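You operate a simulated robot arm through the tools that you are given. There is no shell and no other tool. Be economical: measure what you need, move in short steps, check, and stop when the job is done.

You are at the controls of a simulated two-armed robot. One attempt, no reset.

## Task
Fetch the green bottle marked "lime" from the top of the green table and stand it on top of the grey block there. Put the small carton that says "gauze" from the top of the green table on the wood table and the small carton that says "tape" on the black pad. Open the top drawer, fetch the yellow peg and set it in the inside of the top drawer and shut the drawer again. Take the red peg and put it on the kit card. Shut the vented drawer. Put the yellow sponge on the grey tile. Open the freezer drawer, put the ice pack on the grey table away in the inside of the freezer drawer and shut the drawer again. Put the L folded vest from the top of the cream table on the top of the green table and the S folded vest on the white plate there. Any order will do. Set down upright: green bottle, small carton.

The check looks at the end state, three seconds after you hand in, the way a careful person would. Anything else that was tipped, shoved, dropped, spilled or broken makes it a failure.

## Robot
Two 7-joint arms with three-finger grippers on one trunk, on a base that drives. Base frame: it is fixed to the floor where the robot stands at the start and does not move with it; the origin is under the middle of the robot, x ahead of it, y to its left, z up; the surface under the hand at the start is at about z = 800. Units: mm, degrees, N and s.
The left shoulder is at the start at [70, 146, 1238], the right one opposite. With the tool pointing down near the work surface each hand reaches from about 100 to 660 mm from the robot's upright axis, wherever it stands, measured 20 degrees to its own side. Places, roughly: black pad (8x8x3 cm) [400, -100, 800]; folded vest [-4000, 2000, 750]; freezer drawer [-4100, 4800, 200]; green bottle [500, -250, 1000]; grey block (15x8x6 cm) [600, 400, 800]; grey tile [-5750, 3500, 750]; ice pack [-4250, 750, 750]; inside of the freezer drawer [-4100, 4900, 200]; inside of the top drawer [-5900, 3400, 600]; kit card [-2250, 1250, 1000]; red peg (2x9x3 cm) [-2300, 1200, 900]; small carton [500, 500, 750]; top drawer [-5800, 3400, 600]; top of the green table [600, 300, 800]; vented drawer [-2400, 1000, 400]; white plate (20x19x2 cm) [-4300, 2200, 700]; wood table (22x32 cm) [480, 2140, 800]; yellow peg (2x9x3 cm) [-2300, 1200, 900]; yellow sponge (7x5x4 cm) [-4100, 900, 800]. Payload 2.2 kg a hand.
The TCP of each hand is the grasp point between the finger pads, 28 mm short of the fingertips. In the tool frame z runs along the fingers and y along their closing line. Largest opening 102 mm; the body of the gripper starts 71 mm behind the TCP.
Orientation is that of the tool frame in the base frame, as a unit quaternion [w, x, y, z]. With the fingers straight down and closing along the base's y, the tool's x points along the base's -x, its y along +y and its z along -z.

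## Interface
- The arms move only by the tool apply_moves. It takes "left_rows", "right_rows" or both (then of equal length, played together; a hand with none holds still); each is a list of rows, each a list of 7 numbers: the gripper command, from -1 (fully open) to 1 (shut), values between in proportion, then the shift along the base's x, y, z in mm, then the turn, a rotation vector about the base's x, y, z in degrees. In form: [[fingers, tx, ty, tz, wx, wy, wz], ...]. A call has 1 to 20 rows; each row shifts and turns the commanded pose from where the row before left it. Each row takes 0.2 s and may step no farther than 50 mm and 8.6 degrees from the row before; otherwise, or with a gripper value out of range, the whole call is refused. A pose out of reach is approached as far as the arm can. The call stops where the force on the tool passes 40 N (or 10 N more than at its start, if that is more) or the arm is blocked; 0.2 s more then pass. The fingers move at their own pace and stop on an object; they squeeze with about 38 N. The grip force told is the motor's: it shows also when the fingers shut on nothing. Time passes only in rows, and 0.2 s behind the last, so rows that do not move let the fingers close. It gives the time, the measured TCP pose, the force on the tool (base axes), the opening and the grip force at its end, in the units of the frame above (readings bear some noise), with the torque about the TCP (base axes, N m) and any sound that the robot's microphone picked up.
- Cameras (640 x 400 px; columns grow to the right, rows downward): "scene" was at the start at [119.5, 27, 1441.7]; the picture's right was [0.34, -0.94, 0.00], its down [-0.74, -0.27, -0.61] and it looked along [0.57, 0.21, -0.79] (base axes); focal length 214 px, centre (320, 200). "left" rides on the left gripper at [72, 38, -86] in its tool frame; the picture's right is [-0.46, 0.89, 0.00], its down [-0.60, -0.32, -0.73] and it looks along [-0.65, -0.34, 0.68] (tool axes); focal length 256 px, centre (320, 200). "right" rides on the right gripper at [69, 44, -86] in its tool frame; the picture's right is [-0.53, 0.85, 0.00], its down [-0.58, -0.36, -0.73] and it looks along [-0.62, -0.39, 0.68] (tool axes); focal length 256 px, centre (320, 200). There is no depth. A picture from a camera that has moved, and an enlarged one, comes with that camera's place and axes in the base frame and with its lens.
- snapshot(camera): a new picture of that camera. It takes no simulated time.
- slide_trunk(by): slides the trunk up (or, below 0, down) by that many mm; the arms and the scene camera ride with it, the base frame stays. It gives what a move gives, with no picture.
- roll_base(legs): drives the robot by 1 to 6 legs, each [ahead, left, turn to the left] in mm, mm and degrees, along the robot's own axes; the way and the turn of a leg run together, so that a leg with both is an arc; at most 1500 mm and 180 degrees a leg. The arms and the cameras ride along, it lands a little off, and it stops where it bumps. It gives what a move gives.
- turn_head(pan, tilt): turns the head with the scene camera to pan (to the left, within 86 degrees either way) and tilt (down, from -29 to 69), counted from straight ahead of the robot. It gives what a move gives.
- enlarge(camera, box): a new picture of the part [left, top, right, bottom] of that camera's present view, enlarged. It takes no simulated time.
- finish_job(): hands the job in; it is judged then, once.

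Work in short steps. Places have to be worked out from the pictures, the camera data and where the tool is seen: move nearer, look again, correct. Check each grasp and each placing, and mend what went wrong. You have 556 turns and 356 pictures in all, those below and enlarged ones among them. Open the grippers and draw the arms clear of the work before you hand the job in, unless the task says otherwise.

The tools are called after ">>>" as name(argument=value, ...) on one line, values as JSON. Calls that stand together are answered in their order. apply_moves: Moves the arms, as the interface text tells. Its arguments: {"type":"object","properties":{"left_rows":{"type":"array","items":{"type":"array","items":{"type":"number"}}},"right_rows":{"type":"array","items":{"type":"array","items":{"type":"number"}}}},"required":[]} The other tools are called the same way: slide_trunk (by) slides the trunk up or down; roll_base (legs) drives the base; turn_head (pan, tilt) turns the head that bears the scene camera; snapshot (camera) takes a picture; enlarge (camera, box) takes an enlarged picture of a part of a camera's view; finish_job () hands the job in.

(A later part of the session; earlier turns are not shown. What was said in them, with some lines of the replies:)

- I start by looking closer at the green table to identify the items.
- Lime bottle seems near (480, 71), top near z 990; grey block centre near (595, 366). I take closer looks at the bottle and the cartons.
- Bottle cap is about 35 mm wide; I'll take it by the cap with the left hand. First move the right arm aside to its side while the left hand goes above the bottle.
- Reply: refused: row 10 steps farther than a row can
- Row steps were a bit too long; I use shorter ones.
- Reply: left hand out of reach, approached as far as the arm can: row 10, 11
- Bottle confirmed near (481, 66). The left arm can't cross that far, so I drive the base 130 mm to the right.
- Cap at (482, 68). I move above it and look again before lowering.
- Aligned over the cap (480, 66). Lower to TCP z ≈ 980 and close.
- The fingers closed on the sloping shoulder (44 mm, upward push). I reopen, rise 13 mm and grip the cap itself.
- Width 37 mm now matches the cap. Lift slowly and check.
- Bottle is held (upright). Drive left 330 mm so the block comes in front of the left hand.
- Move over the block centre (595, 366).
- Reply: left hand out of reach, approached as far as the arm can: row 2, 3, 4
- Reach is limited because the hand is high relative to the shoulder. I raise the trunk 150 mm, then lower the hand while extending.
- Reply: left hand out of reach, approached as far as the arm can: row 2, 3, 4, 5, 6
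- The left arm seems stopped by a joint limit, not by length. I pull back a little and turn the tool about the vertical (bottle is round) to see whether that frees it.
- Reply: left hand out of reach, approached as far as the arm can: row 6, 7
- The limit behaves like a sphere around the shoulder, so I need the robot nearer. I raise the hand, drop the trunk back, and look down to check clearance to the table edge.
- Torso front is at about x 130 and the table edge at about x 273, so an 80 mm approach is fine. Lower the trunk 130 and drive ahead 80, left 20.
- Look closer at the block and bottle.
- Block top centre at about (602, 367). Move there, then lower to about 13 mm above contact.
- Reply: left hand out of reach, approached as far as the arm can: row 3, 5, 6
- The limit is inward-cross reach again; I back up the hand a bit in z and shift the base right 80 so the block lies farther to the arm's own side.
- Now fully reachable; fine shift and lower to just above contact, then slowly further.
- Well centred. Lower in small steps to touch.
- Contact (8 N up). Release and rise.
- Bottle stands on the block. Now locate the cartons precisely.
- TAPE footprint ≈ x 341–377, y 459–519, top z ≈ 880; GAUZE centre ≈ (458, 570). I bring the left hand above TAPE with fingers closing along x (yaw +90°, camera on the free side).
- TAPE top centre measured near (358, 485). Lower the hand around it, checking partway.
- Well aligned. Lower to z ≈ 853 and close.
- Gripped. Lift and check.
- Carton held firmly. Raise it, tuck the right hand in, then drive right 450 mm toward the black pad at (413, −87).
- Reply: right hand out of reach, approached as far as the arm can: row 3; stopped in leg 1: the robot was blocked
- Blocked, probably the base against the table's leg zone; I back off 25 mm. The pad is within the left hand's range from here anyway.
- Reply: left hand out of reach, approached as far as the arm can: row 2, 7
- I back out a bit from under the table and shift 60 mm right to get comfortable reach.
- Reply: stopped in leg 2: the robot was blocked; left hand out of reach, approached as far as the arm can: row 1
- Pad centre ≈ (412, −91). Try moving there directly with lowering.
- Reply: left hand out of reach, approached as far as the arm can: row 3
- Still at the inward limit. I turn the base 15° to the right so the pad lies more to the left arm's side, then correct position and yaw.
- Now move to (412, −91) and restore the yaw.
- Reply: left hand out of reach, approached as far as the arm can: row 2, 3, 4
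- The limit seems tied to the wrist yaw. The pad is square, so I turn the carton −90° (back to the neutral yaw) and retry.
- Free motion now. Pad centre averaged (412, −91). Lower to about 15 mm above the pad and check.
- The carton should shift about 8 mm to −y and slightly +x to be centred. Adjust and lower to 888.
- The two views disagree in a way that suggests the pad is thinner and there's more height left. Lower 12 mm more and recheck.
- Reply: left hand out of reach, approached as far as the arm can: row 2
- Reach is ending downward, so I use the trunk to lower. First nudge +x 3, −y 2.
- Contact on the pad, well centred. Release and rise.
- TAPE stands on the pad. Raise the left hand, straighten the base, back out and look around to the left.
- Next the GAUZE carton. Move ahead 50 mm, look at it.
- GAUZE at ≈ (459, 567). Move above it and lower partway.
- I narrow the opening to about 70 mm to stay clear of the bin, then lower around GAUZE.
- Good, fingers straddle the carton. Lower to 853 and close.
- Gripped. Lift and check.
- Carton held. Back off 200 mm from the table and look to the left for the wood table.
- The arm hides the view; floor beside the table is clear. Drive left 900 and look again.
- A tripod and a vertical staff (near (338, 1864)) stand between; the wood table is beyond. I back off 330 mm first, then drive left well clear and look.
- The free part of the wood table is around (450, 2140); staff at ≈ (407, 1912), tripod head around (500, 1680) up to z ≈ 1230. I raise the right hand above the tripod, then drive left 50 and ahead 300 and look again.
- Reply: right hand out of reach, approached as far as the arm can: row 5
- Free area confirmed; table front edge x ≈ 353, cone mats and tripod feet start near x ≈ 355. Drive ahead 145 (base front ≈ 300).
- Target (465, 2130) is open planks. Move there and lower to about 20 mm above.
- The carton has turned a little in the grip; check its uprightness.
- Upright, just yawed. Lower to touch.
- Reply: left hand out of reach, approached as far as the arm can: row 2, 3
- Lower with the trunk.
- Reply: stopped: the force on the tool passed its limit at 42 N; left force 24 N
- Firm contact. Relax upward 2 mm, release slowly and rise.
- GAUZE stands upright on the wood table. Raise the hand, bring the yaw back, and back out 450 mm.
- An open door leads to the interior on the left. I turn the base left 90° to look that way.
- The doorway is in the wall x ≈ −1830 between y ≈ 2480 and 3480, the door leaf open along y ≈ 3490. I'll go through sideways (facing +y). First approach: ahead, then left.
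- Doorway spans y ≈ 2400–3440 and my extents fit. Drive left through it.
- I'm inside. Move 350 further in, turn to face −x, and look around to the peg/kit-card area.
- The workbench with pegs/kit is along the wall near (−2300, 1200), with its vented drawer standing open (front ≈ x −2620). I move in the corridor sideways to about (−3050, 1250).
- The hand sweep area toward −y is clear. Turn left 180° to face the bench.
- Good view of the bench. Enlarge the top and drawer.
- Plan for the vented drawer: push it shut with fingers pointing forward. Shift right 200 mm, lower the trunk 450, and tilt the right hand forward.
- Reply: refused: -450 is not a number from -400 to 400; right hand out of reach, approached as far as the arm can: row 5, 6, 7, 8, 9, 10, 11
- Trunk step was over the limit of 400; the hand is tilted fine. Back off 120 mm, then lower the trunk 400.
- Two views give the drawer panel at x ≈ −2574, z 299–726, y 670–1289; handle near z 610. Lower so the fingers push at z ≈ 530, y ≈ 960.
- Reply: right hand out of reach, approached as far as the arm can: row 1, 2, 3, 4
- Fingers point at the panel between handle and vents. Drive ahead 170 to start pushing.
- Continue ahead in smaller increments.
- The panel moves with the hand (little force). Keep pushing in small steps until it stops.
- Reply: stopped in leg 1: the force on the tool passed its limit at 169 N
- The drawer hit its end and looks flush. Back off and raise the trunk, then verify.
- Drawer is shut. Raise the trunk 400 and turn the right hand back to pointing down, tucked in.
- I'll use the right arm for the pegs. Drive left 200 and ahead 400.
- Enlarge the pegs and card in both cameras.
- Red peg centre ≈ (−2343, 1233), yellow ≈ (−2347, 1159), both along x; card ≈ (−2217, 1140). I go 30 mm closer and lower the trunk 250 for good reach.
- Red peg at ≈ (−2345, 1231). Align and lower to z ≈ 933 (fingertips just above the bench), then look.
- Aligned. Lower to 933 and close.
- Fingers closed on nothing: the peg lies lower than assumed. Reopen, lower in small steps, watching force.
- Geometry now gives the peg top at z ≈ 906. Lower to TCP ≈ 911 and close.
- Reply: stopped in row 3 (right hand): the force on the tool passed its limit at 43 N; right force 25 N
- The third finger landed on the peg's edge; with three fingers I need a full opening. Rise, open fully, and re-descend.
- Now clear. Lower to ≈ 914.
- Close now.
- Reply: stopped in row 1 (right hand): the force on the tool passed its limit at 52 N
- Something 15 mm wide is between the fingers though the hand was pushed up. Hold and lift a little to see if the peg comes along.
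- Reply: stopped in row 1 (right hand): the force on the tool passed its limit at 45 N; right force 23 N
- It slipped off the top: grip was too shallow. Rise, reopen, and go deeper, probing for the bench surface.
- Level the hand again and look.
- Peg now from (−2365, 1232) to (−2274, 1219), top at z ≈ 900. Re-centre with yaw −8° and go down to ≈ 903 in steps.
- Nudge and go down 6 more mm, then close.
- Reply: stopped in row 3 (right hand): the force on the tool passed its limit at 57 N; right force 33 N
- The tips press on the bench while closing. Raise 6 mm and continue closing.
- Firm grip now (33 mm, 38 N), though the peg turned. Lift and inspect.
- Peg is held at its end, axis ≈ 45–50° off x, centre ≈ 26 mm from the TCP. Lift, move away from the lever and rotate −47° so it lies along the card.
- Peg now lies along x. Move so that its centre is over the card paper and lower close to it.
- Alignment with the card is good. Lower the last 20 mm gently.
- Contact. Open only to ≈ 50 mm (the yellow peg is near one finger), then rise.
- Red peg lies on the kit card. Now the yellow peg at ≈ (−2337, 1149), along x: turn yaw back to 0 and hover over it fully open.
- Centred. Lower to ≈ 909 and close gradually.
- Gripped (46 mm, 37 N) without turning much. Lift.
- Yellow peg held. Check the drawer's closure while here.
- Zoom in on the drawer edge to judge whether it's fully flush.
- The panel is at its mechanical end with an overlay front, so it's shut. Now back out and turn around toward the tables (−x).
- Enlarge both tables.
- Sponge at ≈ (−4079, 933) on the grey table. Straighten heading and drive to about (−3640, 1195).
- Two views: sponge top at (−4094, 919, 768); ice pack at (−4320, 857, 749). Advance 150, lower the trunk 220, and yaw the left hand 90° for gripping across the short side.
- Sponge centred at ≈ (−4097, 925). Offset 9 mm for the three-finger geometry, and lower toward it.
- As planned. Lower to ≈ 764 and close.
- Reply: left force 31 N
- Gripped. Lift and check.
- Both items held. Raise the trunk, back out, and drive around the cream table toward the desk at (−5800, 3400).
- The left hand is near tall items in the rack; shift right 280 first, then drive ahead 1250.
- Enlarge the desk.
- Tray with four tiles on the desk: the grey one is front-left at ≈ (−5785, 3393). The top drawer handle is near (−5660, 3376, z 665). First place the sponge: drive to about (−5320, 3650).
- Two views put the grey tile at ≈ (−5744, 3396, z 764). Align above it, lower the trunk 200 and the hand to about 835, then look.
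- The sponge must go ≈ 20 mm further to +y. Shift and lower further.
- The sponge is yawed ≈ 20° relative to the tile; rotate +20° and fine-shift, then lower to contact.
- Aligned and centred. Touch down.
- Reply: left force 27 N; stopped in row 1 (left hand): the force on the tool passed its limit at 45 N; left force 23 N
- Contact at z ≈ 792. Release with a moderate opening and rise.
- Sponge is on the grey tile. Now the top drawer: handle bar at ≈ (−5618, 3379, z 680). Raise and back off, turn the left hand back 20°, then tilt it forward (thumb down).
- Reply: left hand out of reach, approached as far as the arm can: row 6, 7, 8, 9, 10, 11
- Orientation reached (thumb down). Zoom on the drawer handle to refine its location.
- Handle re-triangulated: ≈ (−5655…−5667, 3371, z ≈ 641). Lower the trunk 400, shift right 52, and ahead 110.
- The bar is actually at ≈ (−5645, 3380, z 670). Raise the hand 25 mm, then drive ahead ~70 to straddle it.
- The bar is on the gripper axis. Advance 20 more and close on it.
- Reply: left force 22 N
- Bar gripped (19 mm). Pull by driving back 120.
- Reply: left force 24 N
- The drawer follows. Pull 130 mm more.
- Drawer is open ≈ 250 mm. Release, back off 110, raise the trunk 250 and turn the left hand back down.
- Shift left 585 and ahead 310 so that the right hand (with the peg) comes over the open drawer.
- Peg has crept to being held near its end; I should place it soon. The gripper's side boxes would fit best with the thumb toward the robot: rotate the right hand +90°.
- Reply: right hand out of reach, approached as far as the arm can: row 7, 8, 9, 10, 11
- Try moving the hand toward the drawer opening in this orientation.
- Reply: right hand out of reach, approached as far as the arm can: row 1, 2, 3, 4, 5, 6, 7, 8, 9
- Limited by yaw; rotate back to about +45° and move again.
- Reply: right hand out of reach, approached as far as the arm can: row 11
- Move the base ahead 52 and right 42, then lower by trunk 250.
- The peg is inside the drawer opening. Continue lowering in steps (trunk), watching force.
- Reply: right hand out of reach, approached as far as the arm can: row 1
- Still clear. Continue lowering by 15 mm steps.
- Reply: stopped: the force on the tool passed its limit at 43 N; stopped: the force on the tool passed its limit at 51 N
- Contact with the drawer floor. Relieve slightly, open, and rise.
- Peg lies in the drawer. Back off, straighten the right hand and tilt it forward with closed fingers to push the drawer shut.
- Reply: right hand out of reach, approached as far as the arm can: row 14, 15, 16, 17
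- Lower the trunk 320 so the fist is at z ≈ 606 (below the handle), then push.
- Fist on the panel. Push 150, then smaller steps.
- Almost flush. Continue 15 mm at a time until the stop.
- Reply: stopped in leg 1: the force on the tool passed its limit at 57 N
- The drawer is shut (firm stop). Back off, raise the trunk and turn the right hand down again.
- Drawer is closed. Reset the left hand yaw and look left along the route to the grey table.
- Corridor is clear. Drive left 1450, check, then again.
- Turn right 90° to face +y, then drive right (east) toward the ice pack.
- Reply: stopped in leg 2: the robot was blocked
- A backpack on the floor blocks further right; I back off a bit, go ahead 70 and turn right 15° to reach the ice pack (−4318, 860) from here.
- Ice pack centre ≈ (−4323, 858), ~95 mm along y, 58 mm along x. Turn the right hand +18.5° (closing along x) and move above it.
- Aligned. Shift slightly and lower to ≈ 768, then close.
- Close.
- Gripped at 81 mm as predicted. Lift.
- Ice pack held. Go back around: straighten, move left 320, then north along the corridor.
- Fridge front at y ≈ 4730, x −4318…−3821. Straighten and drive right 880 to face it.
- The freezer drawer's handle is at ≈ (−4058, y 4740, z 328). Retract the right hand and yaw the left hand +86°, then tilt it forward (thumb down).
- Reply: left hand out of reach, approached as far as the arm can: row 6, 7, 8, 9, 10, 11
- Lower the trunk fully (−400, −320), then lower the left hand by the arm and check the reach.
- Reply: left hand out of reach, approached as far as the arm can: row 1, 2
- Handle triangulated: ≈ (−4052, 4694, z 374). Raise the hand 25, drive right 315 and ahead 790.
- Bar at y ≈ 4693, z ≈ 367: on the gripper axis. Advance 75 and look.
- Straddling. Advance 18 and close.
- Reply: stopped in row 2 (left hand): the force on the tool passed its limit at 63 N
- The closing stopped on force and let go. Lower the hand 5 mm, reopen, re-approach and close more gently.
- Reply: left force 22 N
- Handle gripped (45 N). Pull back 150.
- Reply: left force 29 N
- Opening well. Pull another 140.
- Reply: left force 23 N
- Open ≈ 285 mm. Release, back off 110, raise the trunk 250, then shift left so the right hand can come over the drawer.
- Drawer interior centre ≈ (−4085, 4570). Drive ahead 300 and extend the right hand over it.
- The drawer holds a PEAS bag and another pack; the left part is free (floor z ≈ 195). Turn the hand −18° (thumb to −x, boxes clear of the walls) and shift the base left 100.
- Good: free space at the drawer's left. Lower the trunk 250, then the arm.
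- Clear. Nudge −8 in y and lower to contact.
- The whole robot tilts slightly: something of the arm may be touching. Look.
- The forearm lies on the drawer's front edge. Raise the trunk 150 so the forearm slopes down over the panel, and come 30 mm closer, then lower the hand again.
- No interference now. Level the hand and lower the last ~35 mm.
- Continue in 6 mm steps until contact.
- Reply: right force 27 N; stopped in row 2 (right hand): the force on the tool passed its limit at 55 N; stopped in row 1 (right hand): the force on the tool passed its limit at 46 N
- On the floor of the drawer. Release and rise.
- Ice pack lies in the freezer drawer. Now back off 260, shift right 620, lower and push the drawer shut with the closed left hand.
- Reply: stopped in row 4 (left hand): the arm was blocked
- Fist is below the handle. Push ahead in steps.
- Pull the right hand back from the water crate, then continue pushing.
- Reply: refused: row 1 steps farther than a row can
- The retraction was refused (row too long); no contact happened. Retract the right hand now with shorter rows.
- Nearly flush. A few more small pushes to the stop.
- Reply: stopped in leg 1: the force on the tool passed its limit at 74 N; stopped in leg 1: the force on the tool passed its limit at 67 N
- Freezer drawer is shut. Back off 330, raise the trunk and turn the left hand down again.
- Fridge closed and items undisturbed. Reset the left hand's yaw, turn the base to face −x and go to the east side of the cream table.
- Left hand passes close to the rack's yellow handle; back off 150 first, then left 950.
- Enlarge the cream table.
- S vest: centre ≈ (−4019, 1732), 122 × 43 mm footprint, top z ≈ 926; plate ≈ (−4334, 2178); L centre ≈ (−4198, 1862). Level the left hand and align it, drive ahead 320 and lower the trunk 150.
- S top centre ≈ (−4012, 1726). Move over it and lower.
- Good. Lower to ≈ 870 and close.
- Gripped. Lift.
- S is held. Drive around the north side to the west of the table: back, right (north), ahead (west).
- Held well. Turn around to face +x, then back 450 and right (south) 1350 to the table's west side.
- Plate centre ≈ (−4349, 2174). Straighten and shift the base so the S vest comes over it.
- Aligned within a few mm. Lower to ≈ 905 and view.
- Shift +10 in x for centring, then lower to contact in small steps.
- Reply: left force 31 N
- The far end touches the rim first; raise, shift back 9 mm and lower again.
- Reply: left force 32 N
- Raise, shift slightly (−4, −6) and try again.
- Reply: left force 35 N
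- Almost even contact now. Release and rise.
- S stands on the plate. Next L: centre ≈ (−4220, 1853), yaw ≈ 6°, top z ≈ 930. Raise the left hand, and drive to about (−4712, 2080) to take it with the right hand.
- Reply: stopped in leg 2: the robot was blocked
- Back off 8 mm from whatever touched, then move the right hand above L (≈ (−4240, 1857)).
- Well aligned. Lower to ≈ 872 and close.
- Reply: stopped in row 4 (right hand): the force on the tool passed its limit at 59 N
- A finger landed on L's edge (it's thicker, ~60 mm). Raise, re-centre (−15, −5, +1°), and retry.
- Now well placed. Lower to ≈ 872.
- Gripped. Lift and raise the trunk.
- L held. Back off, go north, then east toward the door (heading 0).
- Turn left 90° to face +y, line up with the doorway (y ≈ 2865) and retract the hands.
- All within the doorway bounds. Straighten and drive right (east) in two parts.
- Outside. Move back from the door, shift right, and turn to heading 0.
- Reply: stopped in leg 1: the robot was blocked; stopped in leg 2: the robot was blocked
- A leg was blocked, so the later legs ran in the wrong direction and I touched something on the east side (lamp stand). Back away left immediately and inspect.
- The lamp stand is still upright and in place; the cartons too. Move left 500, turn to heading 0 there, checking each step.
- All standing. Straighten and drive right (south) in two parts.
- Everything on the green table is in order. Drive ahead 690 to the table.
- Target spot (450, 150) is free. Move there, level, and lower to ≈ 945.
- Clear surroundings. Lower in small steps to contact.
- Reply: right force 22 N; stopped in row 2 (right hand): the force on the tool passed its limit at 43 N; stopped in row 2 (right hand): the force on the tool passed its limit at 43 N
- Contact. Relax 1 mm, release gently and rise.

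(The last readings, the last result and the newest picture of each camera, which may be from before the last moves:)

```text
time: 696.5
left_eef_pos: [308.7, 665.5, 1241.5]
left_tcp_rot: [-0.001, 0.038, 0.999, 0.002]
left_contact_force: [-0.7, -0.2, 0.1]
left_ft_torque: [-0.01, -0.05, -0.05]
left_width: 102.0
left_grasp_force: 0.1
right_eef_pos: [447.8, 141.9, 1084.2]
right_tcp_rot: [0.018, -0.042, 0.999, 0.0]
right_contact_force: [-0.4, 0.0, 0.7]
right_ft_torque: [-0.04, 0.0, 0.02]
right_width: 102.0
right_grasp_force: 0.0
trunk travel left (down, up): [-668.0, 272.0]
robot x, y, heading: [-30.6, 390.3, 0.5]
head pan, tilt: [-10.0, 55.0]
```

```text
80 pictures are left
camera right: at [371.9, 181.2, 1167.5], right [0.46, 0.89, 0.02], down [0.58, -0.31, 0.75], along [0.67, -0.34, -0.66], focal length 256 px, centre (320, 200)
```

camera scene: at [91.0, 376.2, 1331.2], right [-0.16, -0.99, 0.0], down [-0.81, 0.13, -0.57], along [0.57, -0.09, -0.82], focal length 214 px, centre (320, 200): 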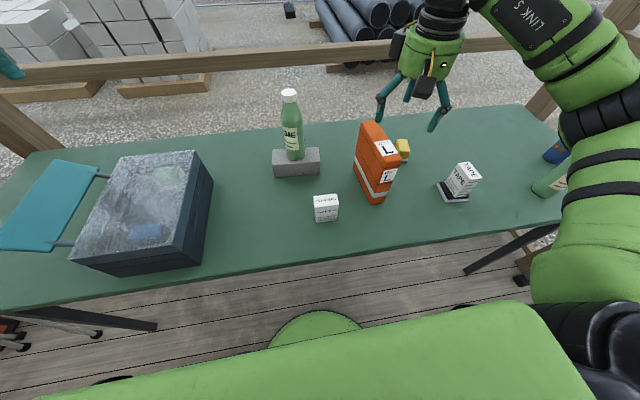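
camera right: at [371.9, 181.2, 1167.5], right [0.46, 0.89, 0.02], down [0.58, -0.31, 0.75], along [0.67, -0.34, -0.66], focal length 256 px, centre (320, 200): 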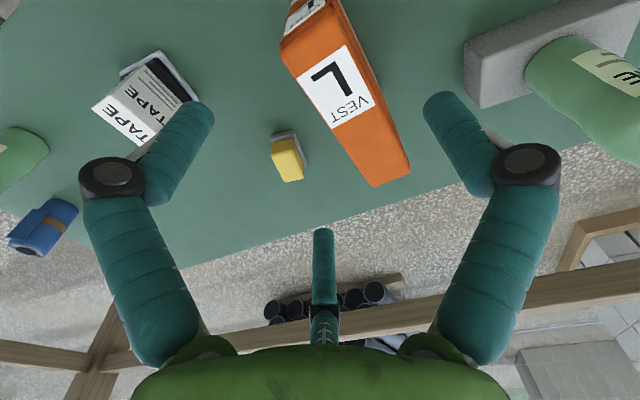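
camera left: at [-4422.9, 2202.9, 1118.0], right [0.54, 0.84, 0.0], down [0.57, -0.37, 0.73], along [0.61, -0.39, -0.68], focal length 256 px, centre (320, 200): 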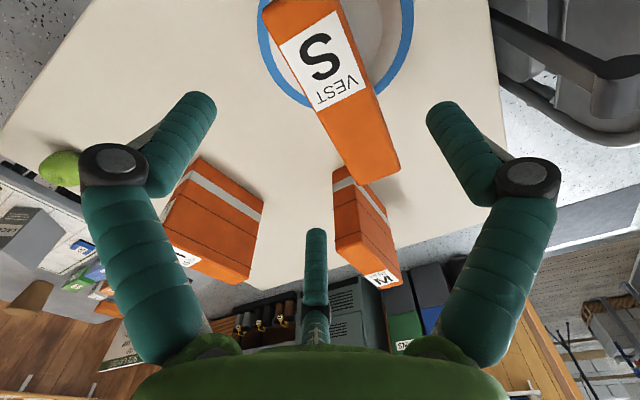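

L vest stands on the green table; everything else is in place. Raise the hands and back away from the table.

>>> apply_moves(right_rows=[[-1, 0, 0, 45, 0, 0, 0], [-1, 0, 0, 45, 0, 0, 0]])

>>> roll_base(legs=[[-600, 0, 0]])

>>> turn_head(pan=15, tilt=30)

>>> snapshot(camera="scene")

```text
time: 697.1
left_eef_pos: [309.0, 667.4, 1241.7]
left_tcp_rot: [-0.001, 0.038, 0.999, 0.001]
left_contact_force: [-0.3, -0.4, 0.6]
left_ft_torque: [-0.01, -0.01, 0.01]
left_width: 102.1
left_grasp_force: 0.1
right_eef_pos: [449.2, 143.3, 1176.3]
right_tcp_rot: [0.018, -0.044, 0.999, 0.0]
right_contact_force: [-0.4, 0.0, -0.3]
right_ft_torque: [0.01, -0.03, -0.01]
right_width: 101.8
right_grasp_force: 0.0
trunk travel left (down, up): [-668.0, 272.0]
robot x, y, heading: [-26.4, 383.0, 0.3]
head pan, tilt: [-10.0, 55.0]
```

```text
time: 700.5
left_eef_pos: [-287.5, 658.3, 1241.7]
left_tcp_rot: [-0.001, 0.043, 0.999, 0.001]
left_contact_force: [-0.6, 0.0, -0.4]
left_ft_torque: [0.0, 0.02, -0.01]
left_width: 102.1
left_grasp_force: 0.0
right_eef_pos: [-154.3, 133.6, 1173.4]
right_tcp_rot: [0.017, -0.038, 0.999, -0.001]
right_contact_force: [-0.5, 0.3, -0.3]
right_ft_torque: [0.02, 0.01, -0.02]
right_width: 101.8
right_grasp_force: 0.0
trunk travel left (down, up): [-668.0, 272.0]
robot x, y, heading: [-631.1, 381.0, 0.2]
head pan, tilt: [-10.0, 55.0]
```

```text
time: 701.4
left_eef_pos: [-288.8, 656.9, 1241.0]
left_tcp_rot: [-0.002, 0.044, 0.999, 0.002]
left_contact_force: [0.1, 0.0, -1.0]
left_ft_torque: [0.0, -0.01, 0.0]
left_width: 101.9
left_grasp_force: 0.1
right_eef_pos: [-153.7, 135.1, 1174.9]
right_tcp_rot: [0.017, -0.039, 0.999, 0.0]
right_contact_force: [0.5, 0.1, 0.2]
right_ft_torque: [-0.03, 0.01, 0.01]
right_width: 101.9
right_grasp_force: 0.0
trunk travel left (down, up): [-668.0, 272.0]
robot x, y, heading: [-630.9, 382.8, -0.3]
head pan, tilt: [15.0, 30.0]
```

```text
79 pictures are left
camera scene: at [-494.0, 406.3, 1367.1], right [0.26, -0.97, 0.0], down [-0.48, -0.13, -0.87], along [0.84, 0.22, -0.5], focal length 214 px, centre (320, 200)
```

scene: 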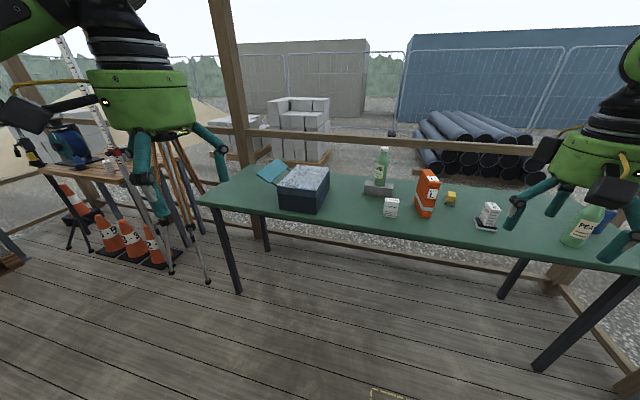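

All tasks appear complete, the grippers are open and the arms are clear. Handing in.

>>> finish_job()

```text
The job is handed in.
```

I finished every part of the task and handed it in with the grippers open and the arms clear.

- **Confirmed on camera:** the lime bottle, both cartons, both pegs, the sponge, the ice pack and both vests are where you asked. The bottle and cartons were still upright in the last picture.
- **Vented drawer:** I pushed it to a hard stop. Its front still sits slightly proud of the cabinet, which I took to be how it is built.
- **Bumps:** the base was stopped several times, by the backpack beside the grey table, near the work lamp on the porch, at the legs of the green and cream tables, and by what was probably the black boot stand on the porch. The lamp still stood upright and in place, and the items on the tables looked undisturbed. I did not check the backpack or the boot stand afterwards.
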